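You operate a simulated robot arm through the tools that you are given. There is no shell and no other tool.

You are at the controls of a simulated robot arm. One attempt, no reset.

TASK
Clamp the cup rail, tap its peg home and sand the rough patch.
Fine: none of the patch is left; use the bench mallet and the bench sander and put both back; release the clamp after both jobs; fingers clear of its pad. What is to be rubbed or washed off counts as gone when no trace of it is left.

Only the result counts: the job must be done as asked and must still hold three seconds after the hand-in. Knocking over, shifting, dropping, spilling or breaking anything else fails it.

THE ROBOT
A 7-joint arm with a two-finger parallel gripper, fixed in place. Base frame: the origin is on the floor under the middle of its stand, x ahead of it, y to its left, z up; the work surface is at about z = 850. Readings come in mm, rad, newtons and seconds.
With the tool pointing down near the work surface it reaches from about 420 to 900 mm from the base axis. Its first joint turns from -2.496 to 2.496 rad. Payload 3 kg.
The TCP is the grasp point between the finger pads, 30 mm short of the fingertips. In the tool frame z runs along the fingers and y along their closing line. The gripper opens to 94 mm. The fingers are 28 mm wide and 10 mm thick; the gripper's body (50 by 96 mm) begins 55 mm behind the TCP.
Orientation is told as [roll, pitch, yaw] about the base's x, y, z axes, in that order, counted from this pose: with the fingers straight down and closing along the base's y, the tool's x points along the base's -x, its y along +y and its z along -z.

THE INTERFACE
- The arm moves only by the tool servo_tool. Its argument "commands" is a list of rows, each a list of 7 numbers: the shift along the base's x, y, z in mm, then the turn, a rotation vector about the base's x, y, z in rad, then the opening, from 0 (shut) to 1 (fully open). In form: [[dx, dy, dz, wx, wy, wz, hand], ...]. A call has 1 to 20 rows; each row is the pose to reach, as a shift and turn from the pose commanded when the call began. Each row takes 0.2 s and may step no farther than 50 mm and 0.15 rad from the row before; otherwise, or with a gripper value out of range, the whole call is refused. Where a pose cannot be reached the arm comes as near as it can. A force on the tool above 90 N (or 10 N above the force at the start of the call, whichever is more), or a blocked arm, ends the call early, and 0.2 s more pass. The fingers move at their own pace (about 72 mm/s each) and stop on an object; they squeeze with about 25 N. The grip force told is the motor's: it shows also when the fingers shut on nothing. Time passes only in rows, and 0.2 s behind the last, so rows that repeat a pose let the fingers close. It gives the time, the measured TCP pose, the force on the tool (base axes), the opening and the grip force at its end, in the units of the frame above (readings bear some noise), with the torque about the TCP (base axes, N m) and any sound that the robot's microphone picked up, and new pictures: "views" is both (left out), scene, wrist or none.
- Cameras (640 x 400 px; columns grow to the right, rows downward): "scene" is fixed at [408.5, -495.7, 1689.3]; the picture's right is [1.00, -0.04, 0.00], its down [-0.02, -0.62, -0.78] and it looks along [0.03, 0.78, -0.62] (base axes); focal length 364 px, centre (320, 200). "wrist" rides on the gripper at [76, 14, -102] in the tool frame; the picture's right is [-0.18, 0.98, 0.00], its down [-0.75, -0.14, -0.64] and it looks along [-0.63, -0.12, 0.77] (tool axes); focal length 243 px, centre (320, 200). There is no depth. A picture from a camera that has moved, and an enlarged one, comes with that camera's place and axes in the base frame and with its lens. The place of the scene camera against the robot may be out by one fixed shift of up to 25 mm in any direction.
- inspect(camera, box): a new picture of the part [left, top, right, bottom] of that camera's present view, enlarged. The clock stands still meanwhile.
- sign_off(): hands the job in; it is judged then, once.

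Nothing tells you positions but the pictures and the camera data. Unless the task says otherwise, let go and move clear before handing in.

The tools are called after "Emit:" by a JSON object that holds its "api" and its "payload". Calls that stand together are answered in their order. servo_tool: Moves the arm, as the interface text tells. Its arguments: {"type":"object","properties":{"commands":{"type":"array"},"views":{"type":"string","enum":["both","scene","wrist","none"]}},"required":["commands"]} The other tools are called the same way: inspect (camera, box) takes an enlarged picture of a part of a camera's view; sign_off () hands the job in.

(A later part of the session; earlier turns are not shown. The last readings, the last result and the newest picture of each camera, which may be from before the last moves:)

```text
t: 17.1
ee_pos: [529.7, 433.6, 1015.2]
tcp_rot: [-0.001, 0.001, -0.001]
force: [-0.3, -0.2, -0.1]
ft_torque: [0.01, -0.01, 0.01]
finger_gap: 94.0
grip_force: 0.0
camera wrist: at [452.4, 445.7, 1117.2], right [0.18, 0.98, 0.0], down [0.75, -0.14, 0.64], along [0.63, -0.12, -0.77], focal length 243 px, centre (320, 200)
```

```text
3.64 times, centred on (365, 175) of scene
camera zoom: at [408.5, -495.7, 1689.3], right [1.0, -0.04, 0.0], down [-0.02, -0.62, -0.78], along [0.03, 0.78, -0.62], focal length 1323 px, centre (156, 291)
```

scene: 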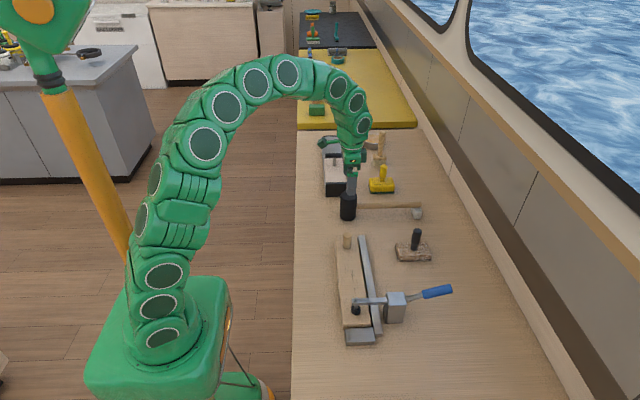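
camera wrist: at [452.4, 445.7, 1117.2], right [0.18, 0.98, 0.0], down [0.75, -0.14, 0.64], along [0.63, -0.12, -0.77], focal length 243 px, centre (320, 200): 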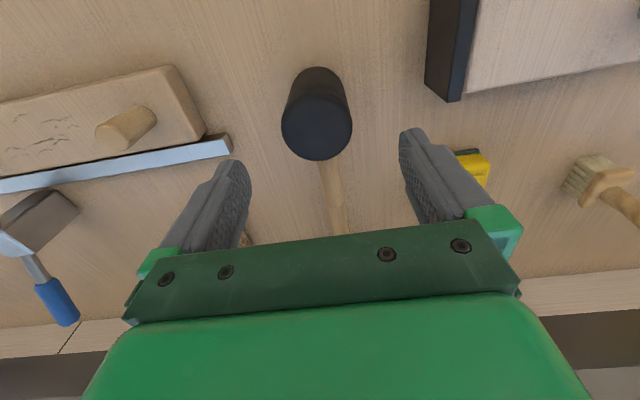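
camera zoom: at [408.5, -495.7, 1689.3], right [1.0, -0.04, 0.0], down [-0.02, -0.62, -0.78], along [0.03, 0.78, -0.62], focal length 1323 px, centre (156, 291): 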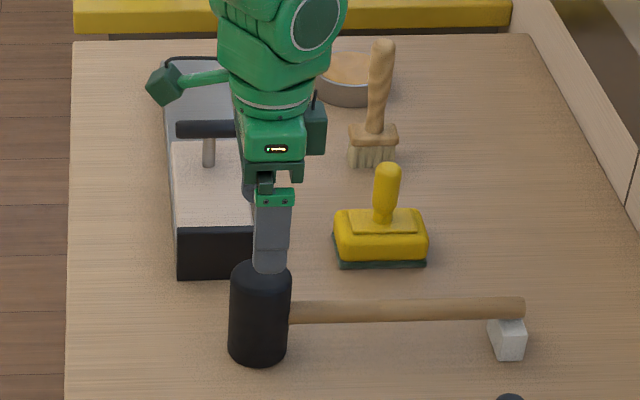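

The head is centred to within about 2 mm. I'll make that small correction, lower around the head and close the fingers.

Emit:
{"api": "servo_tool", "payload": {"commands": [[-2, -2, -30, 0, 0, 0, 1], [-2, -2, -65, 0, 0, 0, 1], [-2, -2, -98, 0, 0, 0, 1], [-2, -2, -98, 0, 0, 0, 1], [-2, -2, -98, 0, 0, 0, 0.5], [-2, -2, -98, 0, 0, 0, 0.4], [-2, -2, -98, 0, 0, 0, 0.3], [-2, -2, -98, 0, 0, 0, 0.3]], "views": "both"}}

```text
t: 18.9
ee_pos: [526.0, 431.1, 917.3]
tcp_rot: [-0.001, 0.001, 0.001]
force: [-1.0, 0.0, 0.3]
ft_torque: [0.05, 0.21, 0.0]
finger_gap: 55.8
grip_force: 25.4
camera wrist: at [449.9, 443.9, 1020.7], right [0.18, 0.98, 0.0], down [0.75, -0.14, 0.64], along [0.63, -0.12, -0.77], focal length 243 px, centre (320, 200)
```

scene: 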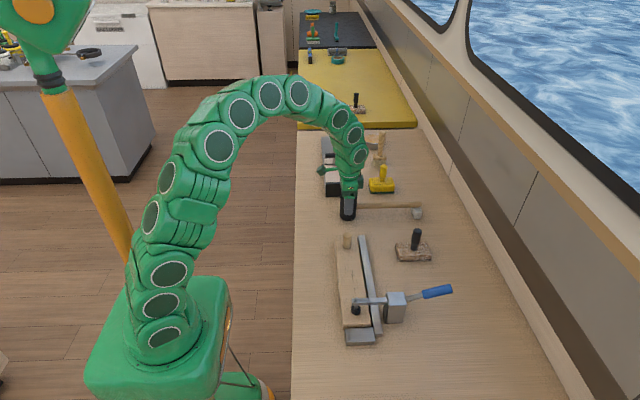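
wrist: 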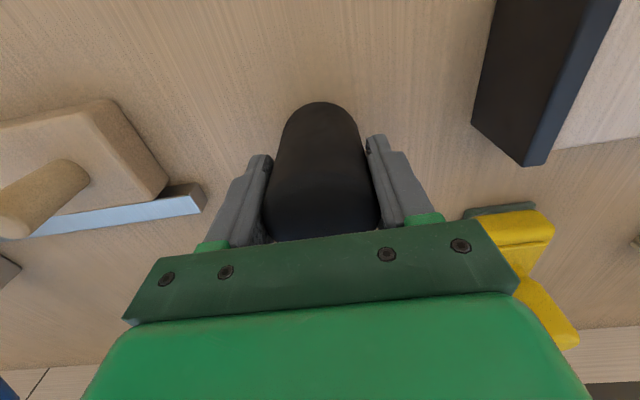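

The mallet head is gripped with a 55.8 mm gap. I'll lift straight up first and check that the hold is steady.

Emit:
{"api": "servo_tool", "payload": {"commands": [[0, 0, 15, 0, 0, 0, 0.3], [0, 0, 40, 0, 0, 0, 0.3], [0, 0, 75, 0, 0, 0, 0.3], [0, 0, 115, 0, 0, 0, 0.3], [0, 0, 115, 0, 0, 0, 0.3]], "views": "both"}}

Emit:
{"api": "inspect", "payload": {"camera": "scene", "box": [310, 120, 450, 240]}}

```text
t: 20.1
ee_pos: [529.7, 426.7, 1033.4]
tcp_rot: [0.0, 0.0, 0.001]
force: [0.1, 0.2, -3.6]
ft_torque: [0.0, 0.19, -0.01]
finger_gap: 55.5
grip_force: 25.2
camera wrist: at [452.7, 439.9, 1136.2], right [0.18, 0.98, 0.0], down [0.75, -0.14, 0.64], along [0.63, -0.12, -0.77], focal length 243 px, centre (320, 200)
```

scene: 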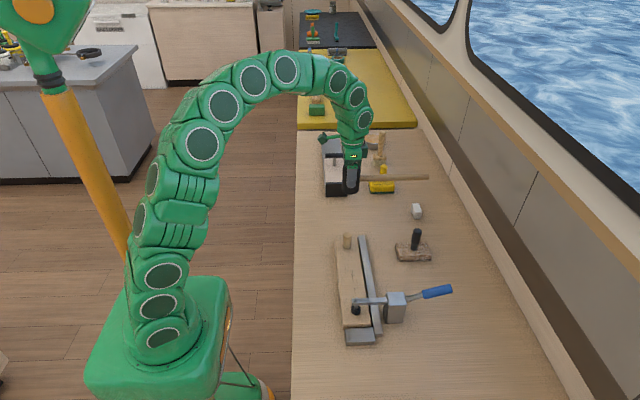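
wrist: 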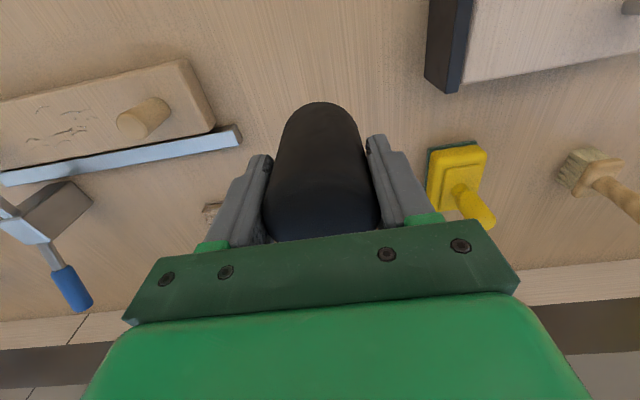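

```text
3.33 times, centred on (380, 180) of scene
camera zoom: at [408.5, -495.7, 1689.3], right [1.0, -0.04, 0.0], down [-0.02, -0.62, -0.78], along [0.03, 0.78, -0.62], focal length 1213 px, centre (120, 267)
```

zoom: 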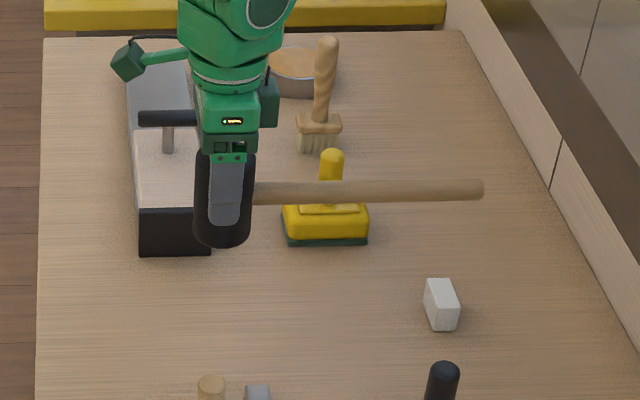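

The mallet weighs about 3.6 N and the hold is steady. I'll move over the peg while yawing +0.8 rad, so the mallet handle swings clear of the sander.

Emit:
{"api": "servo_tool", "payload": {"commands": [[-2, -20, 0, 0, 0, 0.1, 0.3], [-4, -45, 0, 0, 0, 0.22, 0.3], [-7, -75, 0, 0, 0, 0.34, 0.3], [-10, -105, 0, 0, 0, 0.46, 0.3], [-13, -135, 0, 0, 0, 0.58, 0.3], [-16, -160, 0, 0, 0, 0.7, 0.3], [-17, -170, 0, 0, 0, 0.8, 0.3], [-17, -170, 0, 0, 0, 0.8, 0.3]], "views": "both"}}

Emit:
{"api": "inspect", "payload": {"camera": "scene", "box": [310, 160, 450, 280]}}

Emit:
{"api": "inspect", "payload": {"camera": "wrist", "box": [220, 40, 460, 240]}}

```text
t: 21.9
ee_pos: [507.3, 257.9, 1032.1]
tcp_rot: [0.0, 0.001, 0.799]
force: [0.1, 0.4, -2.9]
ft_torque: [-0.12, 0.15, 0.01]
finger_gap: 55.6
grip_force: 24.8
camera wrist: at [444.9, 213.2, 1136.0], right [-0.58, 0.82, 0.0], down [0.63, 0.44, 0.64], along [0.52, 0.37, -0.77], focal length 243 px, centre (320, 200)
```

scene: 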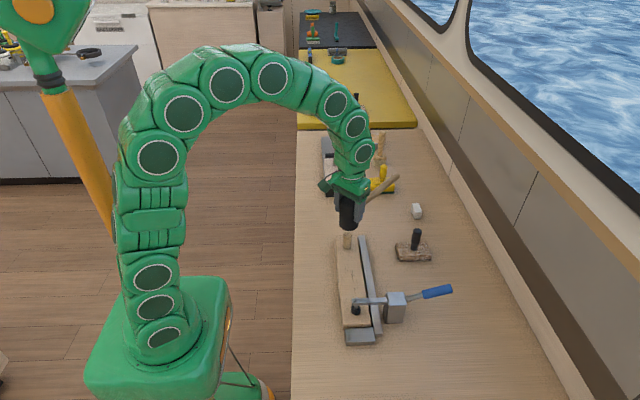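
wrist: 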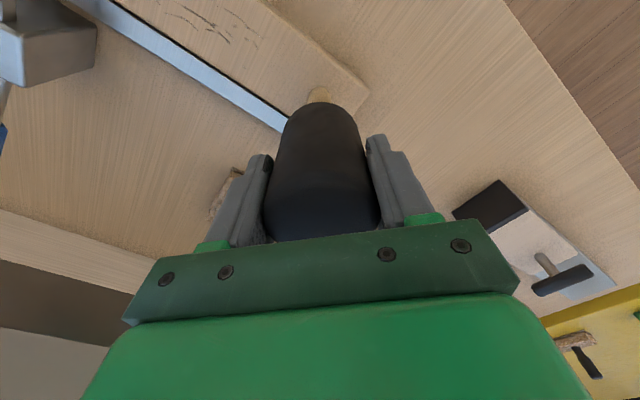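

```text
3.33 times, centred on (380, 220) of scene
camera zoom: at [408.5, -495.7, 1689.3], right [1.0, -0.04, 0.0], down [-0.02, -0.62, -0.78], along [0.03, 0.78, -0.62], focal length 1213 px, centre (120, 133)
```

zoom: 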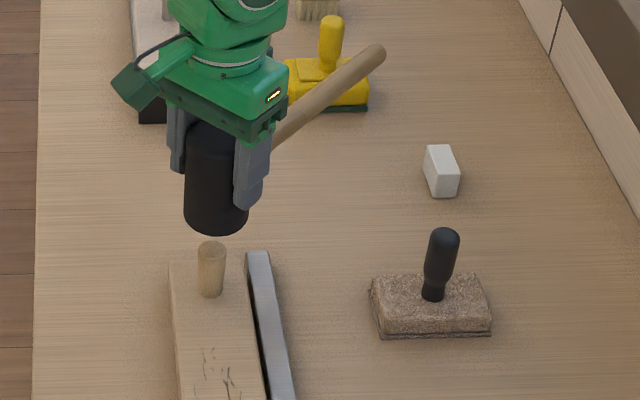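

```text
2.00 times, centred on (340, 140) of wrist
camera zoom: at [444.9, 213.2, 1136.0], right [-0.58, 0.82, 0.0], down [0.63, 0.44, 0.64], along [0.52, 0.37, -0.77], focal length 485 px, centre (280, 320)
```

zoom: 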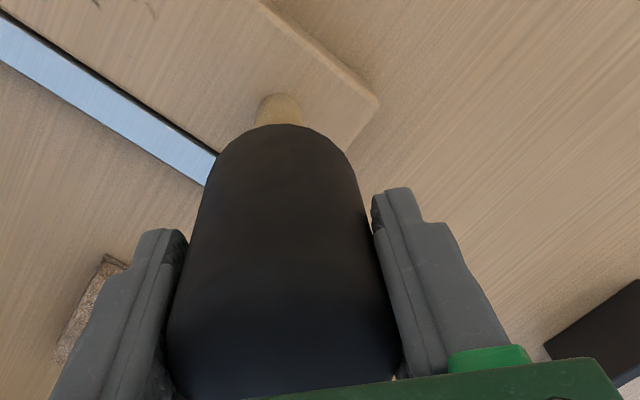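

The head is aligned over the peg. I'll give a first moderate tap and read the force and sound.

Emit:
{"api": "servo_tool", "payload": {"commands": [[0, 0, -20, 0, 0, 0, 0.3], [0, 0, -50, 0, 0, 0, 0.3], [0, 0, -30, 0, 0, 0, 0.3]], "views": "both"}}

Emit:
{"api": "inspect", "payload": {"camera": "scene", "box": [310, 160, 450, 280]}}

```text
t: 22.7
ee_pos: [507.8, 260.3, 1000.3]
tcp_rot: [0.001, 0.001, 0.8]
force: [0.5, 0.7, -3.3]
ft_torque: [-0.11, 0.11, 0.04]
finger_gap: 55.5
grip_force: 25.0
camera wrist: at [444.4, 213.7, 1104.4], right [-0.58, 0.82, 0.0], down [0.63, 0.44, 0.64], along [0.52, 0.37, -0.77], focal length 243 px, centre (320, 200)
```

scene: 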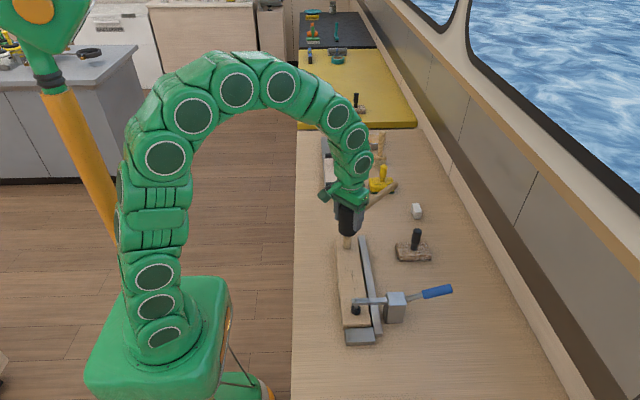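
wrist: 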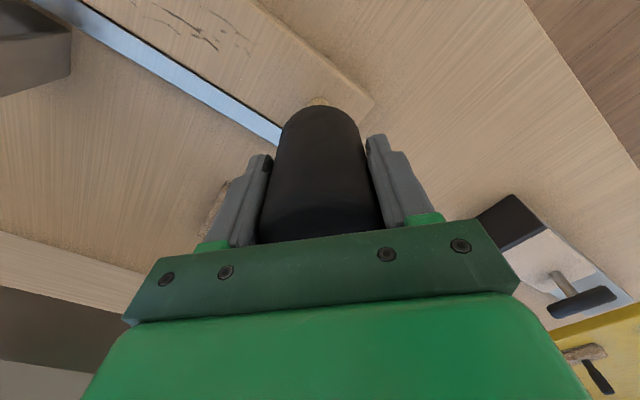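

```text
3.33 times, centred on (380, 220) of scene
camera zoom: at [408.5, -495.7, 1689.3], right [1.0, -0.04, 0.0], down [-0.02, -0.62, -0.78], along [0.03, 0.78, -0.62], focal length 1213 px, centre (120, 133)
```

zoom: 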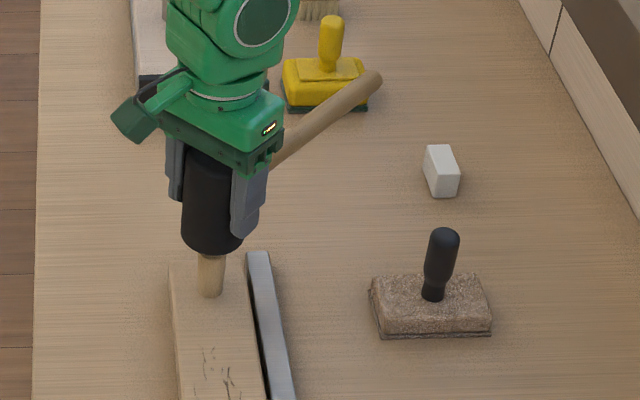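

Emit:
{"api": "servo_tool", "payload": {"commands": [[0, 0, -8, 0, 0, 0, 0.3], [0, 0, -14, 0, 0, 0, 0.3], [0, 0, -18, 0, 0, 0, 0.3]], "views": "none"}}

Emit:
{"api": "inspect", "payload": {"camera": "scene", "box": [310, 160, 450, 280]}}

```text
t: 23.5
ee_pos: [509.7, 259.1, 983.9]
tcp_rot: [0.001, -0.004, 0.8]
force: [-4.3, 3.0, 25.6]
ft_torque: [0.29, 0.12, 0.05]
finger_gap: 55.7
grip_force: 24.9
```

```text
3.33 times, centred on (380, 220) of scene
camera zoom: at [408.5, -495.7, 1689.3], right [1.0, -0.04, 0.0], down [-0.02, -0.62, -0.78], along [0.03, 0.78, -0.62], focal length 1213 px, centre (120, 133)
```

zoom: 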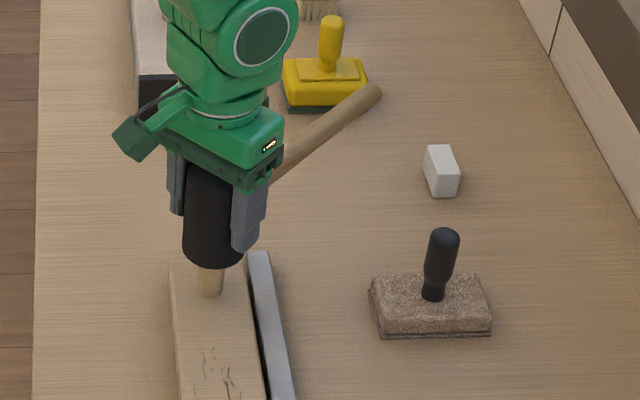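

Emit:
{"api": "servo_tool", "payload": {"commands": [[0, 0, 15, 0, 0, 0, 0.3], [0, 0, 50, 0, 0, 0, 0.3], [0, 0, 50, 0, 0, 0, 0.3]], "views": "wrist"}}

Emit:
{"api": "inspect", "payload": {"camera": "scene", "box": [310, 160, 450, 280]}}

```text
t: 24.3
ee_pos: [509.9, 261.2, 1033.3]
tcp_rot: [0.0, 0.0, 0.799]
force: [0.8, -0.3, -3.6]
ft_torque: [-0.12, 0.16, -0.01]
finger_gap: 55.8
grip_force: 24.8
camera wrist: at [445.7, 214.4, 1137.5], right [-0.58, 0.82, 0.0], down [0.63, 0.44, 0.64], along [0.52, 0.37, -0.77], focal length 243 px, centre (320, 200)
```

wrist: 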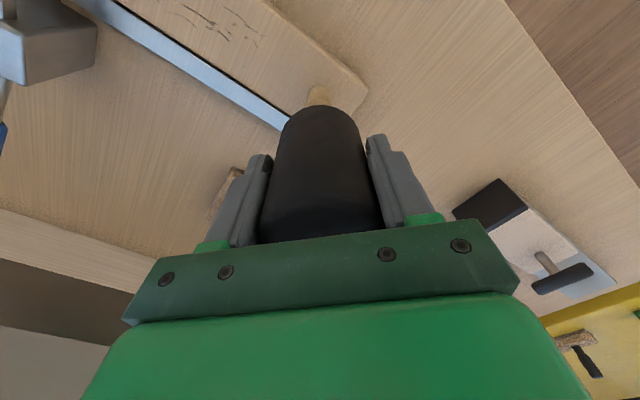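

```text
3.33 times, centred on (380, 220) of scene
camera zoom: at [408.5, -495.7, 1689.3], right [1.0, -0.04, 0.0], down [-0.02, -0.62, -0.78], along [0.03, 0.78, -0.62], focal length 1213 px, centre (120, 133)
```

zoom: 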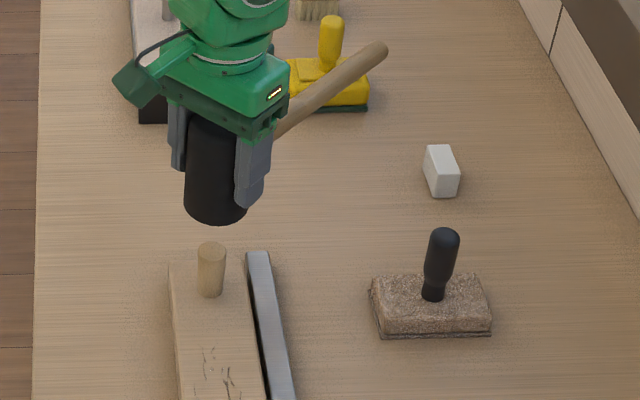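

The slow push only made the head slip about 8 mm in the grip, and the peg did not move. It needs a real tap with speed, so I'll raise and strike at full row speed with an immediate rebound.

Emit:
{"api": "servo_tool", "payload": {"commands": [[0, 0, 40, 0, 0, 0, 0.3], [0, 0, 50, 0, 0, 0, 0.3], [0, 0, 0, 0, 0, 0, 0.3], [0, 0, -50, 0, 0, 0, 0.3], [0, 0, -58, 0, 0, 0, 0.3], [0, 0, -10, 0, 0, 0, 0.3], [0, 0, 0, 0, 0, 0, 0.3]], "views": "none"}}

Emit:
{"api": "inspect", "payload": {"camera": "scene", "box": [310, 160, 450, 280]}}

```text
t: 25.9
ee_pos: [508.3, 260.8, 1031.8]
tcp_rot: [0.001, -0.002, 0.8]
force: [0.2, -0.1, -4.5]
ft_torque: [-0.12, 0.14, 0.03]
finger_gap: 55.7
grip_force: 25.2
```

```text
3.33 times, centred on (380, 220) of scene
camera zoom: at [408.5, -495.7, 1689.3], right [1.0, -0.04, 0.0], down [-0.02, -0.62, -0.78], along [0.03, 0.78, -0.62], focal length 1213 px, centre (120, 133)
```

zoom: 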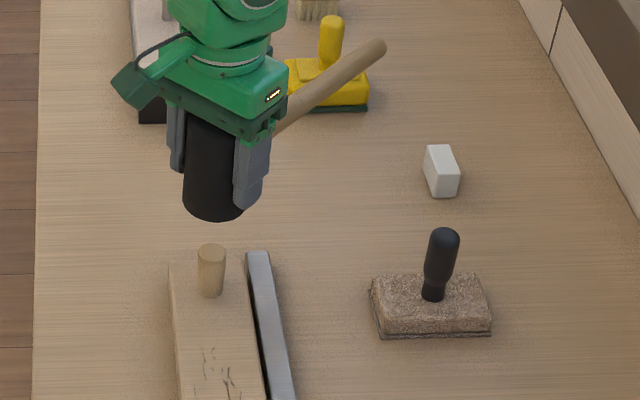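

Emit:
{"api": "inspect", "payload": {"camera": "scene", "box": [335, 225, 365, 255]}}

```text
13.33 times, centred on (350, 240) of scene
camera zoom: at [408.5, -495.7, 1689.3], right [1.0, -0.04, 0.0], down [-0.02, -0.62, -0.78], along [0.03, 0.78, -0.62], focal length 4851 px, centre (-80, -333)
```

zoom: 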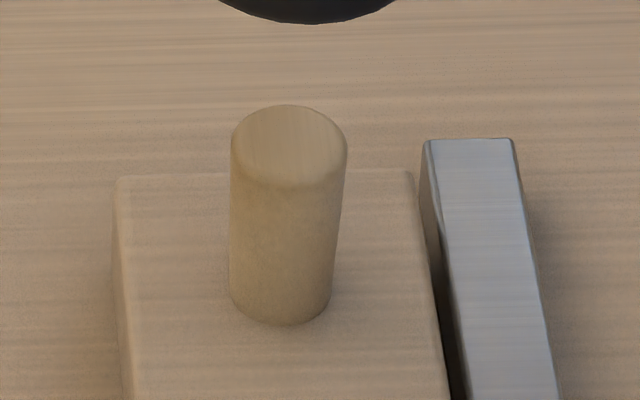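

Emit:
{"api": "servo_tool", "payload": {"commands": [[0, 0, 40, 0, 0, 0, 0.3], [0, 0, 50, 0, 0, 0, 0.3], [0, 0, 0, 0, 0, 0, 0.3], [0, 0, -50, 0, 0, 0, 0.3], [0, 0, -75, 0, 0, 0, 0.3], [0, 0, -30, 0, 0, 0, 0.3], [0, 0, 0, 0, 0, 0, 0.3]], "views": "none"}}

Emit:
{"api": "inspect", "payload": {"camera": "scene", "box": [335, 225, 365, 255]}}

Emit:
{"api": "inspect", "payload": {"camera": "scene", "box": [310, 160, 450, 280]}}

```text
t: 27.5
ee_pos: [510.2, 255.4, 1030.3]
tcp_rot: [0.002, 0.0, 0.798]
force: [0.8, 0.3, -3.4]
ft_torque: [-0.1, 0.15, -0.01]
finger_gap: 55.6
grip_force: 25.1
```

```text
13.33 times, centred on (350, 240) of scene
camera zoom: at [408.5, -495.7, 1689.3], right [1.0, -0.04, 0.0], down [-0.02, -0.62, -0.78], along [0.03, 0.78, -0.62], focal length 4851 px, centre (-80, -333)
```

zoom: 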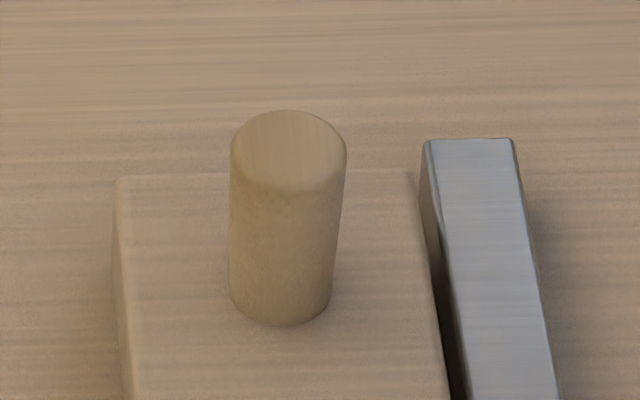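

```text
3.33 times, centred on (380, 220) of scene
camera zoom: at [408.5, -495.7, 1689.3], right [1.0, -0.04, 0.0], down [-0.02, -0.62, -0.78], along [0.03, 0.78, -0.62], focal length 1213 px, centre (120, 133)
```

zoom: 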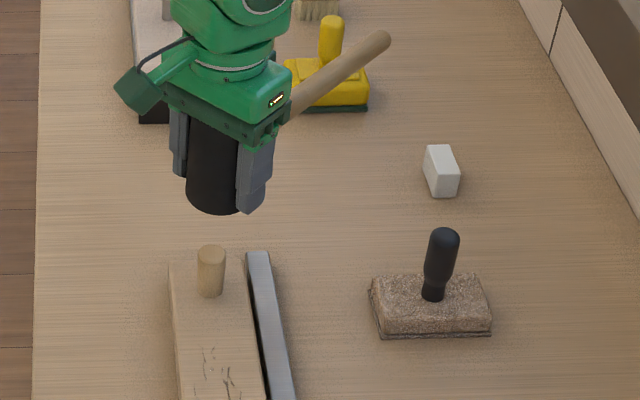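

That tap drove the peg about 1.5 mm while the head slid further up in the grip. Once the head seats against the palm the drive will be solid, so I'll press down slowly until it seats and watch the force.

Emit:
{"api": "servo_tool", "payload": {"commands": [[0, 0, -25, 0, 0, 0, 0.3], [0, 0, -50, 0, 0, 0, 0.3], [0, 0, -60, 0, 0, 0, 0.3], [0, 0, -66, 0, 0, 0, 0.3], [0, 0, -71, 0, 0, 0, 0.3], [0, 0, -75, 0, 0, 0, 0.3]], "views": "wrist"}}

Emit:
{"api": "inspect", "payload": {"camera": "scene", "box": [310, 160, 450, 280]}}

```text
t: 28.9
ee_pos: [509.7, 262.2, 960.0]
tcp_rot: [0.0, -0.005, 0.8]
force: [-15.5, -0.1, 47.0]
ft_torque: [0.23, 0.33, 0.12]
finger_gap: 55.7
grip_force: 25.2
camera wrist: at [446.4, 214.4, 1062.6], right [-0.58, 0.82, 0.0], down [0.62, 0.44, 0.65], along [0.53, 0.37, -0.76], focal length 243 px, centre (320, 200)
```

wrist: 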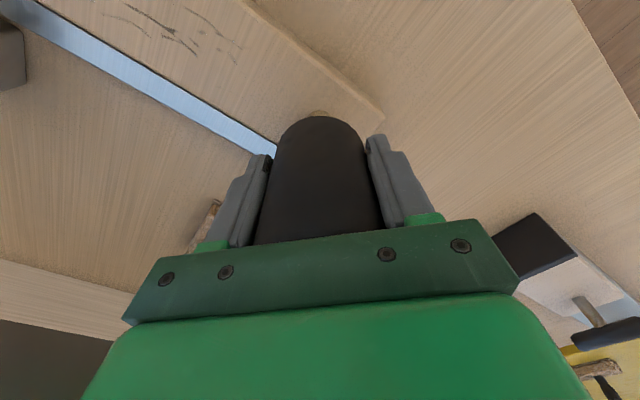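

```text
3.33 times, centred on (380, 220) of scene
camera zoom: at [408.5, -495.7, 1689.3], right [1.0, -0.04, 0.0], down [-0.02, -0.62, -0.78], along [0.03, 0.78, -0.62], focal length 1213 px, centre (120, 133)
```

zoom: 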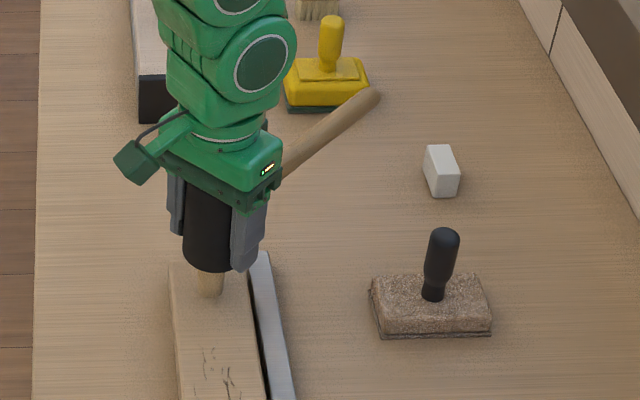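

Emit:
{"api": "servo_tool", "payload": {"commands": [[0, 0, -3, 0, 0, 0, 0.3], [0, 0, -6, 0, 0, 0, 0.3], [0, 0, -9, 0, 0, 0, 0.3], [0, 0, -12, 0, 0, 0, 0.3]], "views": "none"}}

Emit:
{"api": "inspect", "payload": {"camera": "scene", "box": [325, 200, 375, 255]}}

```text
t: 29.5
ee_pos: [513.0, 261.8, 960.3]
tcp_rot: [-0.002, -0.021, 0.799]
force: [-32.0, -17.8, 151.0]
ft_torque: [-0.34, 1.42, 0.07]
finger_gap: 55.9
grip_force: 24.6
stopped in row 2: the force on the tool passed its limit at 96 N (the readings are from after the stop); the commanded pose is now the measured one
```

```text
7.27 times, centred on (350, 228) of scene
camera zoom: at [408.5, -495.7, 1689.3], right [1.0, -0.04, 0.0], down [-0.02, -0.62, -0.78], along [0.03, 0.78, -0.62], focal length 2646 px, centre (102, 0)
```

zoom: 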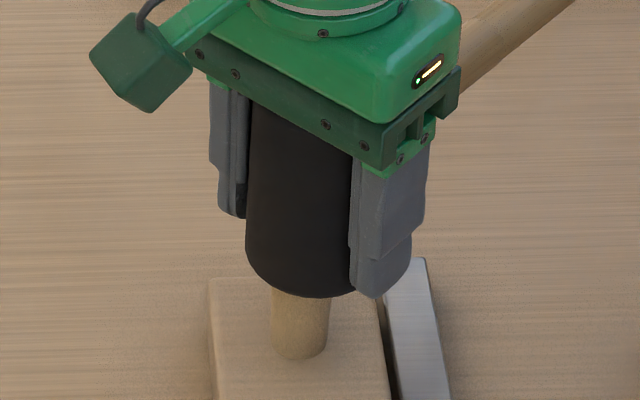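

Emit:
{"api": "servo_tool", "payload": {"commands": [[0, 0, 10, 0, 0, 0, 0.3], [0, 0, 40, 0, 0, 0, 0.3], [0, 0, 75, 0, 0, 0, 0.3], [0, 0, 75, 0, 0, 0, 0.3]], "views": "both"}}

Emit:
{"api": "inspect", "payload": {"camera": "scene", "box": [335, 225, 365, 255]}}

Emit:
{"api": "inspect", "payload": {"camera": "scene", "box": [310, 160, 450, 280]}}

```text
t: 30.5
ee_pos: [510.4, 262.1, 1030.2]
tcp_rot: [0.001, -0.006, 0.799]
force: [1.0, 0.6, -2.9]
ft_torque: [-0.11, 0.11, 0.0]
finger_gap: 55.8
grip_force: 24.5
camera wrist: at [446.2, 215.7, 1132.6], right [-0.58, 0.82, 0.0], down [0.62, 0.44, 0.65], along [0.53, 0.37, -0.76], focal length 243 px, centre (320, 200)
```

scene: 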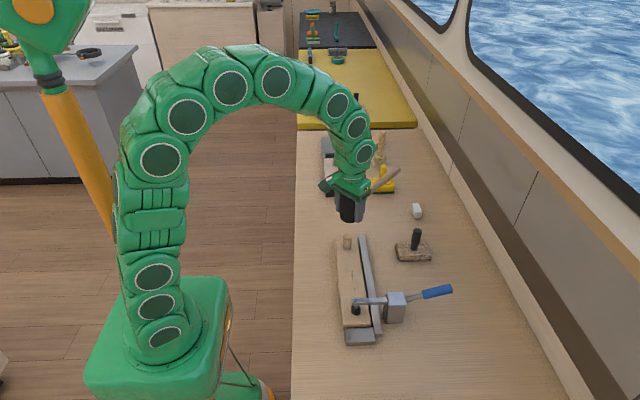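
wrist: 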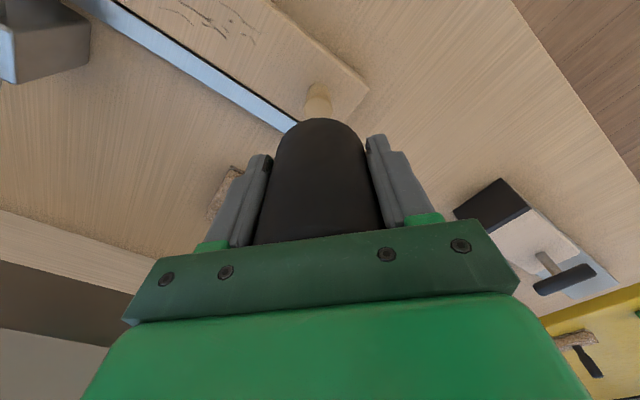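

```text
13.33 times, centred on (350, 240) of scene
camera zoom: at [408.5, -495.7, 1689.3], right [1.0, -0.04, 0.0], down [-0.02, -0.62, -0.78], along [0.03, 0.78, -0.62], focal length 4851 px, centre (-80, -333)
```

zoom: 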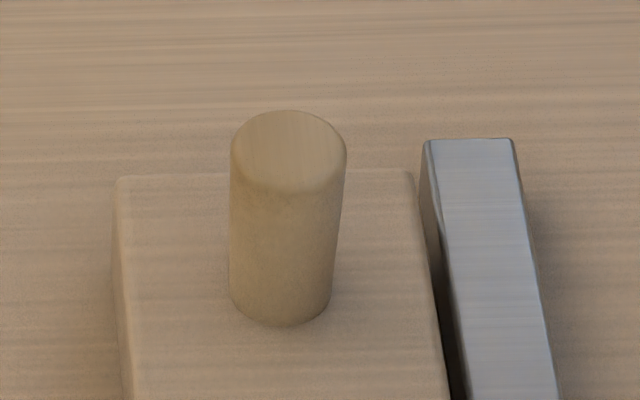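

```text
3.33 times, centred on (380, 220) of scene
camera zoom: at [408.5, -495.7, 1689.3], right [1.0, -0.04, 0.0], down [-0.02, -0.62, -0.78], along [0.03, 0.78, -0.62], focal length 1213 px, centre (120, 133)
```

zoom: 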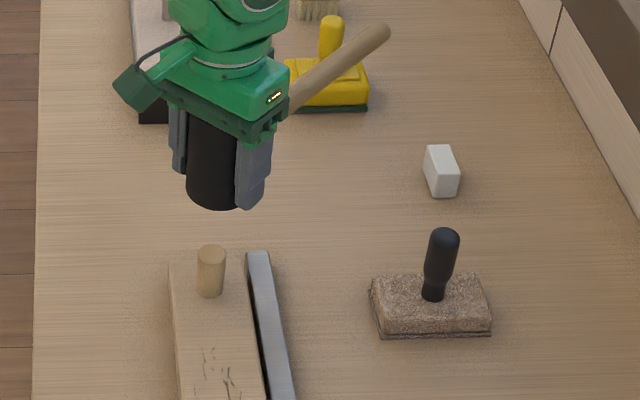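

The peg did not move even under a 150 N steady press, but it did advance on the quick tap, so it is driven by impact speed. The head is now seated firmly in the hand, so I'll do a proper full-speed tap and rebound right after contact.

Emit:
{"api": "servo_tool", "payload": {"commands": [[0, 0, 22, 0, 0, 0, 0.3], [0, 0, 22, 0, 0, 0, 0.3], [0, 0, -28, 0, 0, 0, 0.3], [0, 0, -76, 0, 0, 0, 0.3], [0, 0, -30, 0, 0, 0, 0.3], [0, 0, 0, 0, 0, 0, 0.3]], "views": "none"}}

Emit:
{"api": "inspect", "payload": {"camera": "scene", "box": [335, 225, 365, 255]}}

Emit:
{"api": "inspect", "payload": {"camera": "scene", "box": [310, 160, 450, 280]}}

```text
t: 31.9
ee_pos: [509.6, 260.6, 1029.7]
tcp_rot: [-0.002, -0.008, 0.801]
force: [0.8, 0.4, -2.9]
ft_torque: [-0.13, 0.14, -0.02]
finger_gap: 55.6
grip_force: 24.7
```

```text
13.33 times, centred on (350, 240) of scene
camera zoom: at [408.5, -495.7, 1689.3], right [1.0, -0.04, 0.0], down [-0.02, -0.62, -0.78], along [0.03, 0.78, -0.62], focal length 4851 px, centre (-80, -333)
```

zoom: 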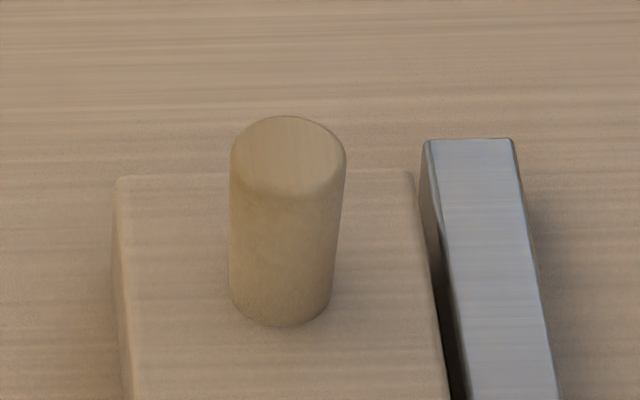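

```text
3.33 times, centred on (380, 220) of scene
camera zoom: at [408.5, -495.7, 1689.3], right [1.0, -0.04, 0.0], down [-0.02, -0.62, -0.78], along [0.03, 0.78, -0.62], focal length 1213 px, centre (120, 133)
```

zoom: 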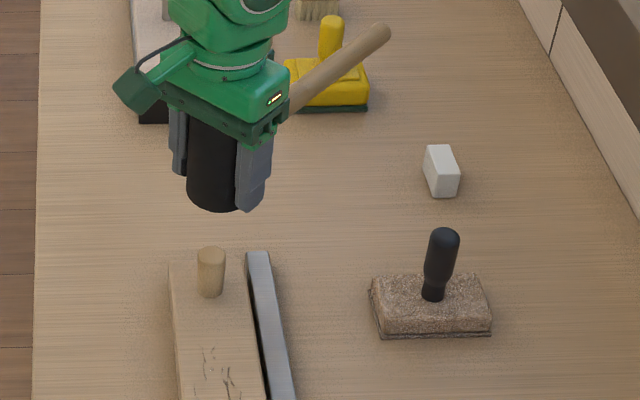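

Another 1.8 mm. I'll try a slightly deeper full-speed tap to see whether the advance per tap grows.

Emit:
{"api": "servo_tool", "payload": {"commands": [[0, 0, 14, 0, 0, 0, 0.3], [0, 0, 14, 0, 0, 0, 0.3], [0, 0, -36, 0, 0, 0, 0.3], [0, 0, -86, 0, 0, 0, 0.3], [0, 0, -40, 0, 0, 0, 0.3], [0, 0, 0, 0, 0, 0, 0.3]], "views": "none"}}

Emit:
{"api": "inspect", "payload": {"camera": "scene", "box": [335, 225, 365, 255]}}

```text
t: 33.3
ee_pos: [513.2, 257.2, 1029.9]
tcp_rot: [0.001, -0.007, 0.8]
force: [-1.1, -0.4, -3.2]
ft_torque: [-0.17, 0.13, -0.04]
finger_gap: 55.6
grip_force: 25.0
```

```text
13.33 times, centred on (350, 240) of scene
camera zoom: at [408.5, -495.7, 1689.3], right [1.0, -0.04, 0.0], down [-0.02, -0.62, -0.78], along [0.03, 0.78, -0.62], focal length 4851 px, centre (-80, -333)
```

zoom: 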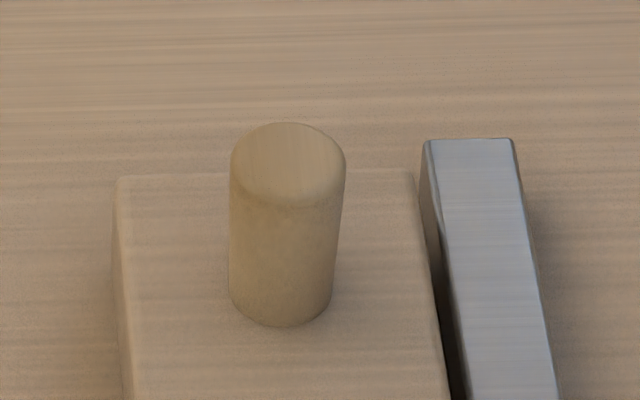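

Each tap gives a consistent advance of about 1.75 mm. I'll chain several taps in one call, lowering the turning point as the peg goes in.

Emit:
{"api": "servo_tool", "payload": {"commands": [[0, 0, 0, 0, 0, 0, 0.3], [0, 0, -40, 0, 0, 0, 0.3], [0, 0, -88, 0, 0, 0, 0.3], [0, 0, -42, 0, 0, 0, 0.3], [0, 0, -8, 0, 0, 0, 0.3], [0, 0, -44, 0, 0, 0, 0.3], [0, 0, -90, 0, 0, 0, 0.3], [0, 0, -45, 0, 0, 0, 0.3], [0, 0, -10, 0, 0, 0, 0.3], [0, 0, -45, 0, 0, 0, 0.3], [0, 0, -92, 0, 0, 0, 0.3], [0, 0, -45, 0, 0, 0, 0.3], [0, 0, -92, 0, 0, 0, 0.3], [0, 0, -45, 0, 0, 0, 0.3], [0, 0, 0, 0, 0, 0, 0.3]], "views": "none"}}

Emit:
{"api": "inspect", "payload": {"camera": "scene", "box": [335, 225, 365, 255]}}

Emit:
{"api": "inspect", "payload": {"camera": "scene", "box": [310, 160, 450, 280]}}

```text
t: 35.8
ee_pos: [513.7, 263.5, 952.4]
tcp_rot: [-0.005, -0.018, 0.798]
force: [-1.3, -1.7, 12.3]
ft_torque: [-0.21, 0.28, 0.0]
finger_gap: 55.8
grip_force: 25.0
stopped in row 12: the force on the tool passed its limit at 166 N (the readings are from after the stop); the commanded pose is now the measured one
```

```text
13.33 times, centred on (350, 240) of scene
camera zoom: at [408.5, -495.7, 1689.3], right [1.0, -0.04, 0.0], down [-0.02, -0.62, -0.78], along [0.03, 0.78, -0.62], focal length 4851 px, centre (-80, -333)
```

zoom: 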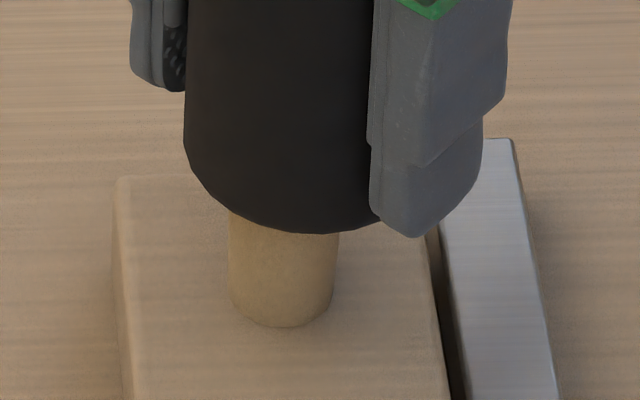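

```text
3.33 times, centred on (380, 220) of scene
camera zoom: at [408.5, -495.7, 1689.3], right [1.0, -0.04, 0.0], down [-0.02, -0.62, -0.78], along [0.03, 0.78, -0.62], focal length 1213 px, centre (120, 133)
```

zoom: 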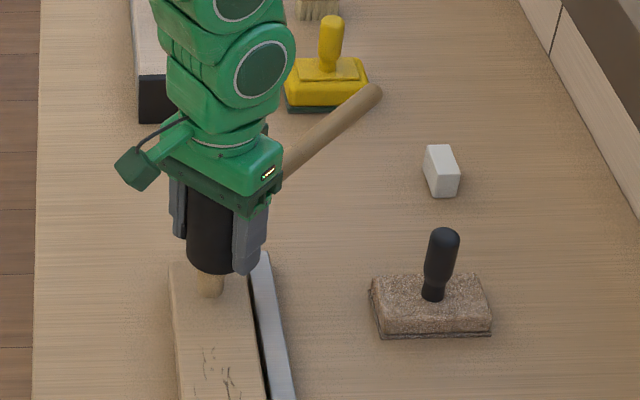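

Emit:
{"api": "servo_tool", "payload": {"commands": [[0, 0, 30, 0, 0.0, 0, 0.3], [0, 0, 75, 0, 0, 0, 0.3], [0, 0, 75, 0, 0, 0, 0.3]], "views": "wrist"}}

Emit:
{"api": "inspect", "payload": {"camera": "scene", "box": [335, 225, 365, 255]}}

```text
t: 36.5
ee_pos: [512.4, 264.1, 1025.1]
tcp_rot: [-0.002, -0.017, 0.798]
force: [-0.4, -0.1, -2.9]
ft_torque: [-0.13, 0.13, -0.04]
finger_gap: 55.7
grip_force: 25.4
camera wrist: at [448.1, 216.9, 1128.2], right [-0.58, 0.82, 0.0], down [0.62, 0.44, 0.66], along [0.54, 0.38, -0.76], focal length 243 px, centre (320, 200)
```

wrist: 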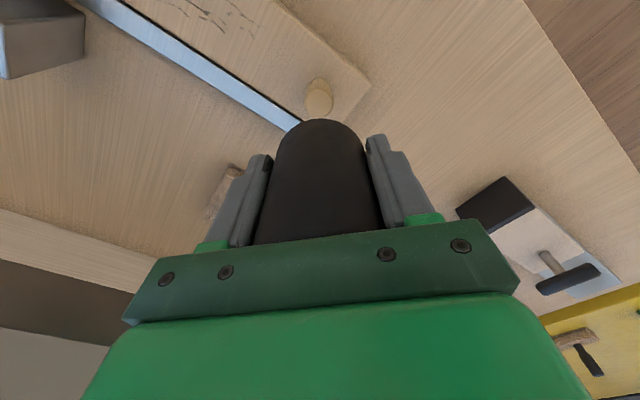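

```text
13.33 times, centred on (350, 240) of scene
camera zoom: at [408.5, -495.7, 1689.3], right [1.0, -0.04, 0.0], down [-0.02, -0.62, -0.78], along [0.03, 0.78, -0.62], focal length 4851 px, centre (-80, -333)
```

zoom: 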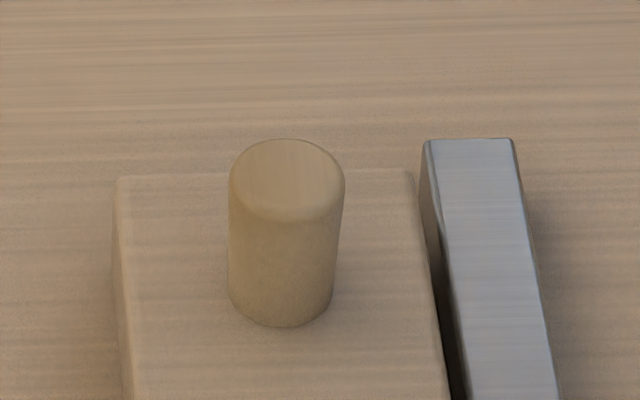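

Three taps gave about 5 mm, so roughly 32 mm of peg is still showing. I'll correct the small drift and tilt and continue with a series of gentler-turning taps.

Emit:
{"api": "servo_tool", "payload": {"commands": [[-3, -4, 0, -0.012, 0.012, 0, 0.3], [-3, -4, -40, -0.012, 0.012, 0, 0.3], [-3, -4, -84, -0.012, 0.012, 0, 0.3], [-3, -4, -40, -0.012, 0.012, 0, 0.3], [-3, -4, -86, -0.012, 0.012, 0, 0.3], [-3, -4, -42, -0.012, 0.012, 0, 0.3], [-3, -4, -87, -0.012, 0.012, 0, 0.3], [-3, -4, -43, -0.012, 0.012, 0, 0.3], [-3, -4, -89, -0.012, 0.012, 0, 0.3], [-3, -4, -45, -0.012, 0.012, 0, 0.3], [-3, -4, -91, -0.012, 0.012, 0, 0.3], [-3, -4, -47, -0.012, 0.012, 0, 0.3], [-3, -4, -92, -0.012, 0.012, 0, 0.3], [-3, -4, -48, -0.012, 0.012, 0, 0.3], [-3, -4, -10, -0.012, 0.012, 0, 0.3], [-3, -4, 0, -0.012, 0.012, 0, 0.3]], "views": "wrist"}}

Emit:
{"api": "inspect", "payload": {"camera": "scene", "box": [335, 225, 365, 255]}}

Emit:
{"api": "inspect", "payload": {"camera": "scene", "box": [310, 160, 450, 280]}}

```text
t: 38.6
ee_pos: [507.5, 261.2, 948.9]
tcp_rot: [-0.006, -0.008, 0.801]
force: [-20.4, -11.6, 39.3]
ft_torque: [-0.4, 0.66, 0.02]
finger_gap: 55.8
grip_force: 25.2
stopped in row 10: the force on the tool passed its limit at 116 N (the readings are from after the stop); the commanded pose is now the measured one
camera wrist: at [442.5, 215.2, 1051.2], right [-0.58, 0.82, -0.01], down [0.62, 0.44, 0.65], along [0.53, 0.37, -0.76], focal length 243 px, centre (320, 200)
```

wrist: 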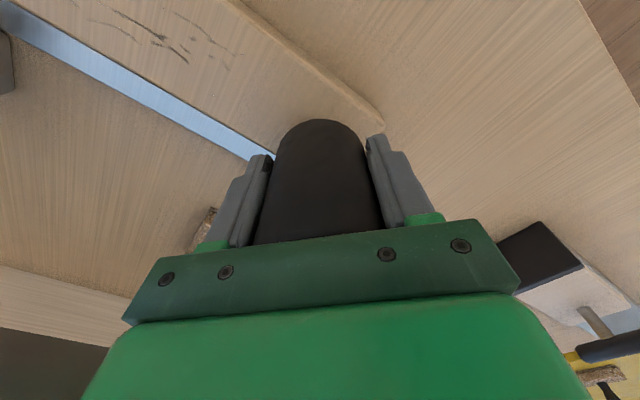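

```text
13.33 times, centred on (350, 240) of scene
camera zoom: at [408.5, -495.7, 1689.3], right [1.0, -0.04, 0.0], down [-0.02, -0.62, -0.78], along [0.03, 0.78, -0.62], focal length 4851 px, centre (-80, -333)
```

zoom: 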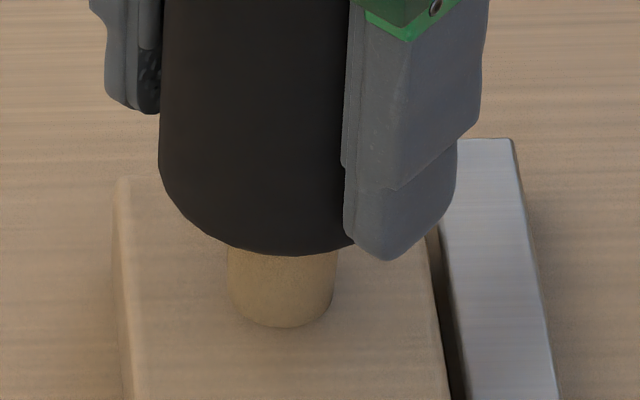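

```text
3.33 times, centred on (380, 220) of scene
camera zoom: at [408.5, -495.7, 1689.3], right [1.0, -0.04, 0.0], down [-0.02, -0.62, -0.78], along [0.03, 0.78, -0.62], focal length 1213 px, centre (120, 133)
```

zoom: 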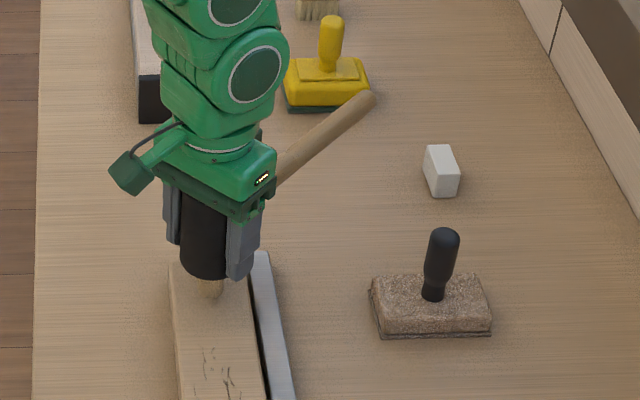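

Emit:
{"api": "servo_tool", "payload": {"commands": [[3, 0, 30, 0, 0, 0, 0.3], [3, 0, 72, 0, 0, 0, 0.3], [3, 0, 72, 0, 0, 0, 0.3]], "views": "wrist"}}

Emit:
{"api": "inspect", "payload": {"camera": "scene", "box": [335, 225, 365, 255]}}

Emit:
{"api": "inspect", "payload": {"camera": "wrist", "box": [250, 40, 390, 160]}}

```text
t: 39.4
ee_pos: [510.3, 261.3, 1019.7]
tcp_rot: [-0.009, -0.007, 0.8]
force: [-0.3, -0.6, -3.1]
ft_torque: [-0.13, 0.11, -0.01]
finger_gap: 55.7
grip_force: 24.8
camera wrist: at [445.3, 214.8, 1122.7], right [-0.58, 0.82, -0.01], down [0.62, 0.44, 0.65], along [0.53, 0.37, -0.76], focal length 243 px, centre (320, 200)
```

wrist: 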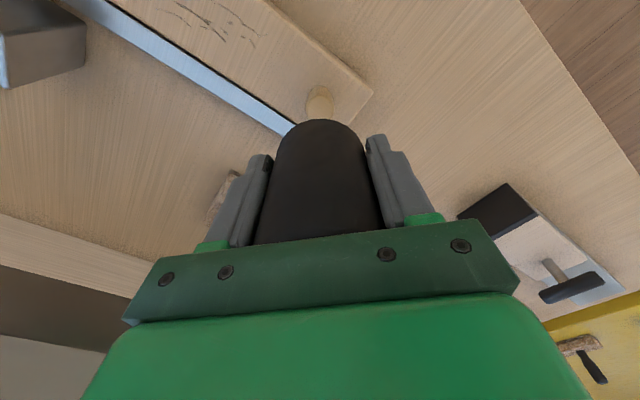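

```text
13.33 times, centred on (350, 240) of scene
camera zoom: at [408.5, -495.7, 1689.3], right [1.0, -0.04, 0.0], down [-0.02, -0.62, -0.78], along [0.03, 0.78, -0.62], focal length 4851 px, centre (-80, -333)
```

zoom: 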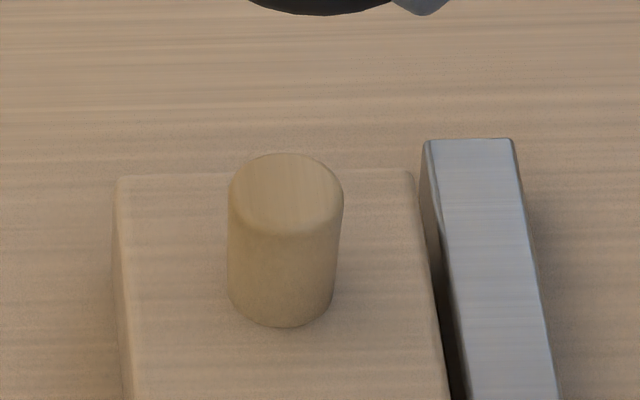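

```text
3.33 times, centred on (320, 100) of wrist
camera zoom: at [445.3, 214.8, 1122.7], right [-0.58, 0.82, -0.01], down [0.62, 0.44, 0.65], along [0.53, 0.37, -0.76], focal length 809 px, centre (320, 533)
```

zoom: 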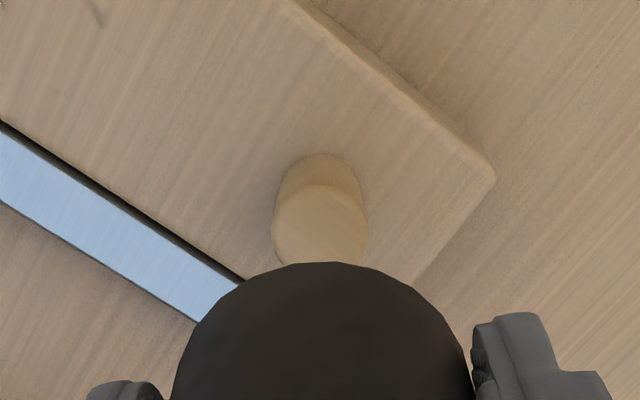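

About 27 mm of peg remains. The full-run taps drive it about 1.7 mm each, better than the short ones, so I'll do five full-run taps with centring corrected.

Emit:
{"api": "servo_tool", "payload": {"commands": [[-3, -3, 13, 0.001, 0.011, 0, 0.3], [-3, -3, -35, 0.001, 0.011, 0, 0.3], [-3, -3, -83, 0.001, 0.011, 0, 0.3], [-3, -3, -37, 0.001, 0.011, 0, 0.3], [-3, -3, 10, 0.001, 0.011, 0, 0.3], [-3, -3, -37, 0.001, 0.011, 0, 0.3], [-3, -3, -85, 0.001, 0.011, 0, 0.3], [-3, -3, -39, 0.001, 0.011, 0, 0.3], [-3, -3, 8, 0.001, 0.011, 0, 0.3], [-3, -3, -38, 0.001, 0.011, 0, 0.3], [-3, -3, -86, 0.001, 0.011, 0, 0.3], [-3, -3, -40, 0.001, 0.011, 0, 0.3], [-3, -3, 6, 0.001, 0.011, 0, 0.3], [-3, -3, -40, 0.001, 0.011, 0, 0.3], [-3, -3, -88, 0.001, 0.011, 0, 0.3], [-3, -3, -42, 0.001, 0.011, 0, 0.3], [-3, -3, 0, 0.001, 0.011, 0, 0.3], [-3, -3, 0, 0.001, 0.011, 0, 0.3]], "views": "wrist"}}

Emit:
{"api": "inspect", "payload": {"camera": "scene", "box": [335, 225, 365, 255]}}

Emit:
{"api": "inspect", "payload": {"camera": "wrist", "box": [250, 40, 390, 160]}}

```text
t: 40.2
ee_pos: [508.6, 259.0, 947.5]
tcp_rot: [-0.002, -0.007, 0.801]
force: [-21.5, -11.5, 43.3]
ft_torque: [-0.31, 0.7, 0.09]
finger_gap: 55.9
grip_force: 24.9
stopped in row 4: the force on the tool passed its limit at 128 N (the readings are from after the stop); the commanded pose is now the measured one
camera wrist: at [445.3, 212.2, 1051.3], right [-0.58, 0.82, 0.0], down [0.62, 0.44, 0.65], along [0.53, 0.37, -0.76], focal length 243 px, centre (320, 200)
```

wrist: 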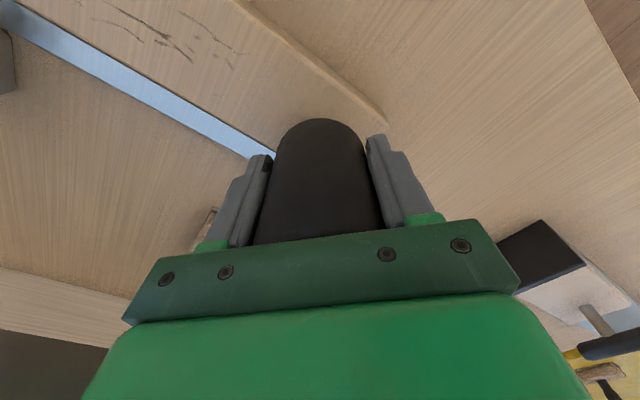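

```text
13.33 times, centred on (350, 240) of scene
camera zoom: at [408.5, -495.7, 1689.3], right [1.0, -0.04, 0.0], down [-0.02, -0.62, -0.78], along [0.03, 0.78, -0.62], focal length 4851 px, centre (-80, -333)
```

zoom: 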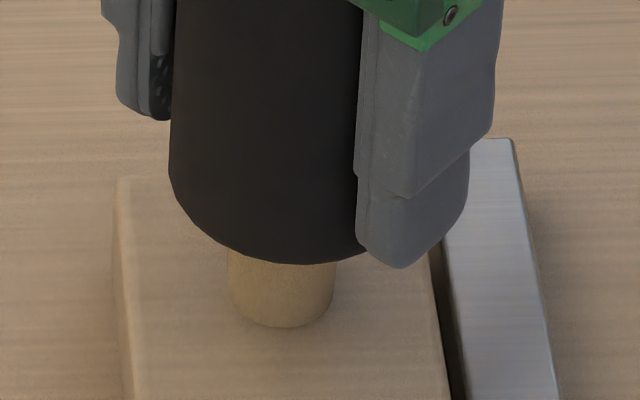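

```text
3.33 times, centred on (320, 100) of wrist
camera zoom: at [445.3, 212.2, 1051.3], right [-0.58, 0.82, 0.0], down [0.62, 0.44, 0.65], along [0.53, 0.37, -0.76], focal length 809 px, centre (320, 533)
```

zoom: 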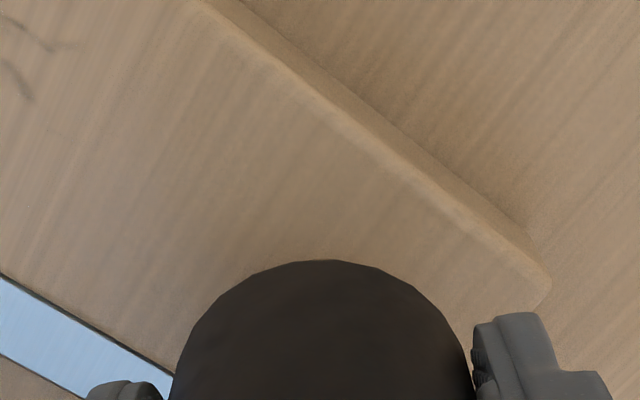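

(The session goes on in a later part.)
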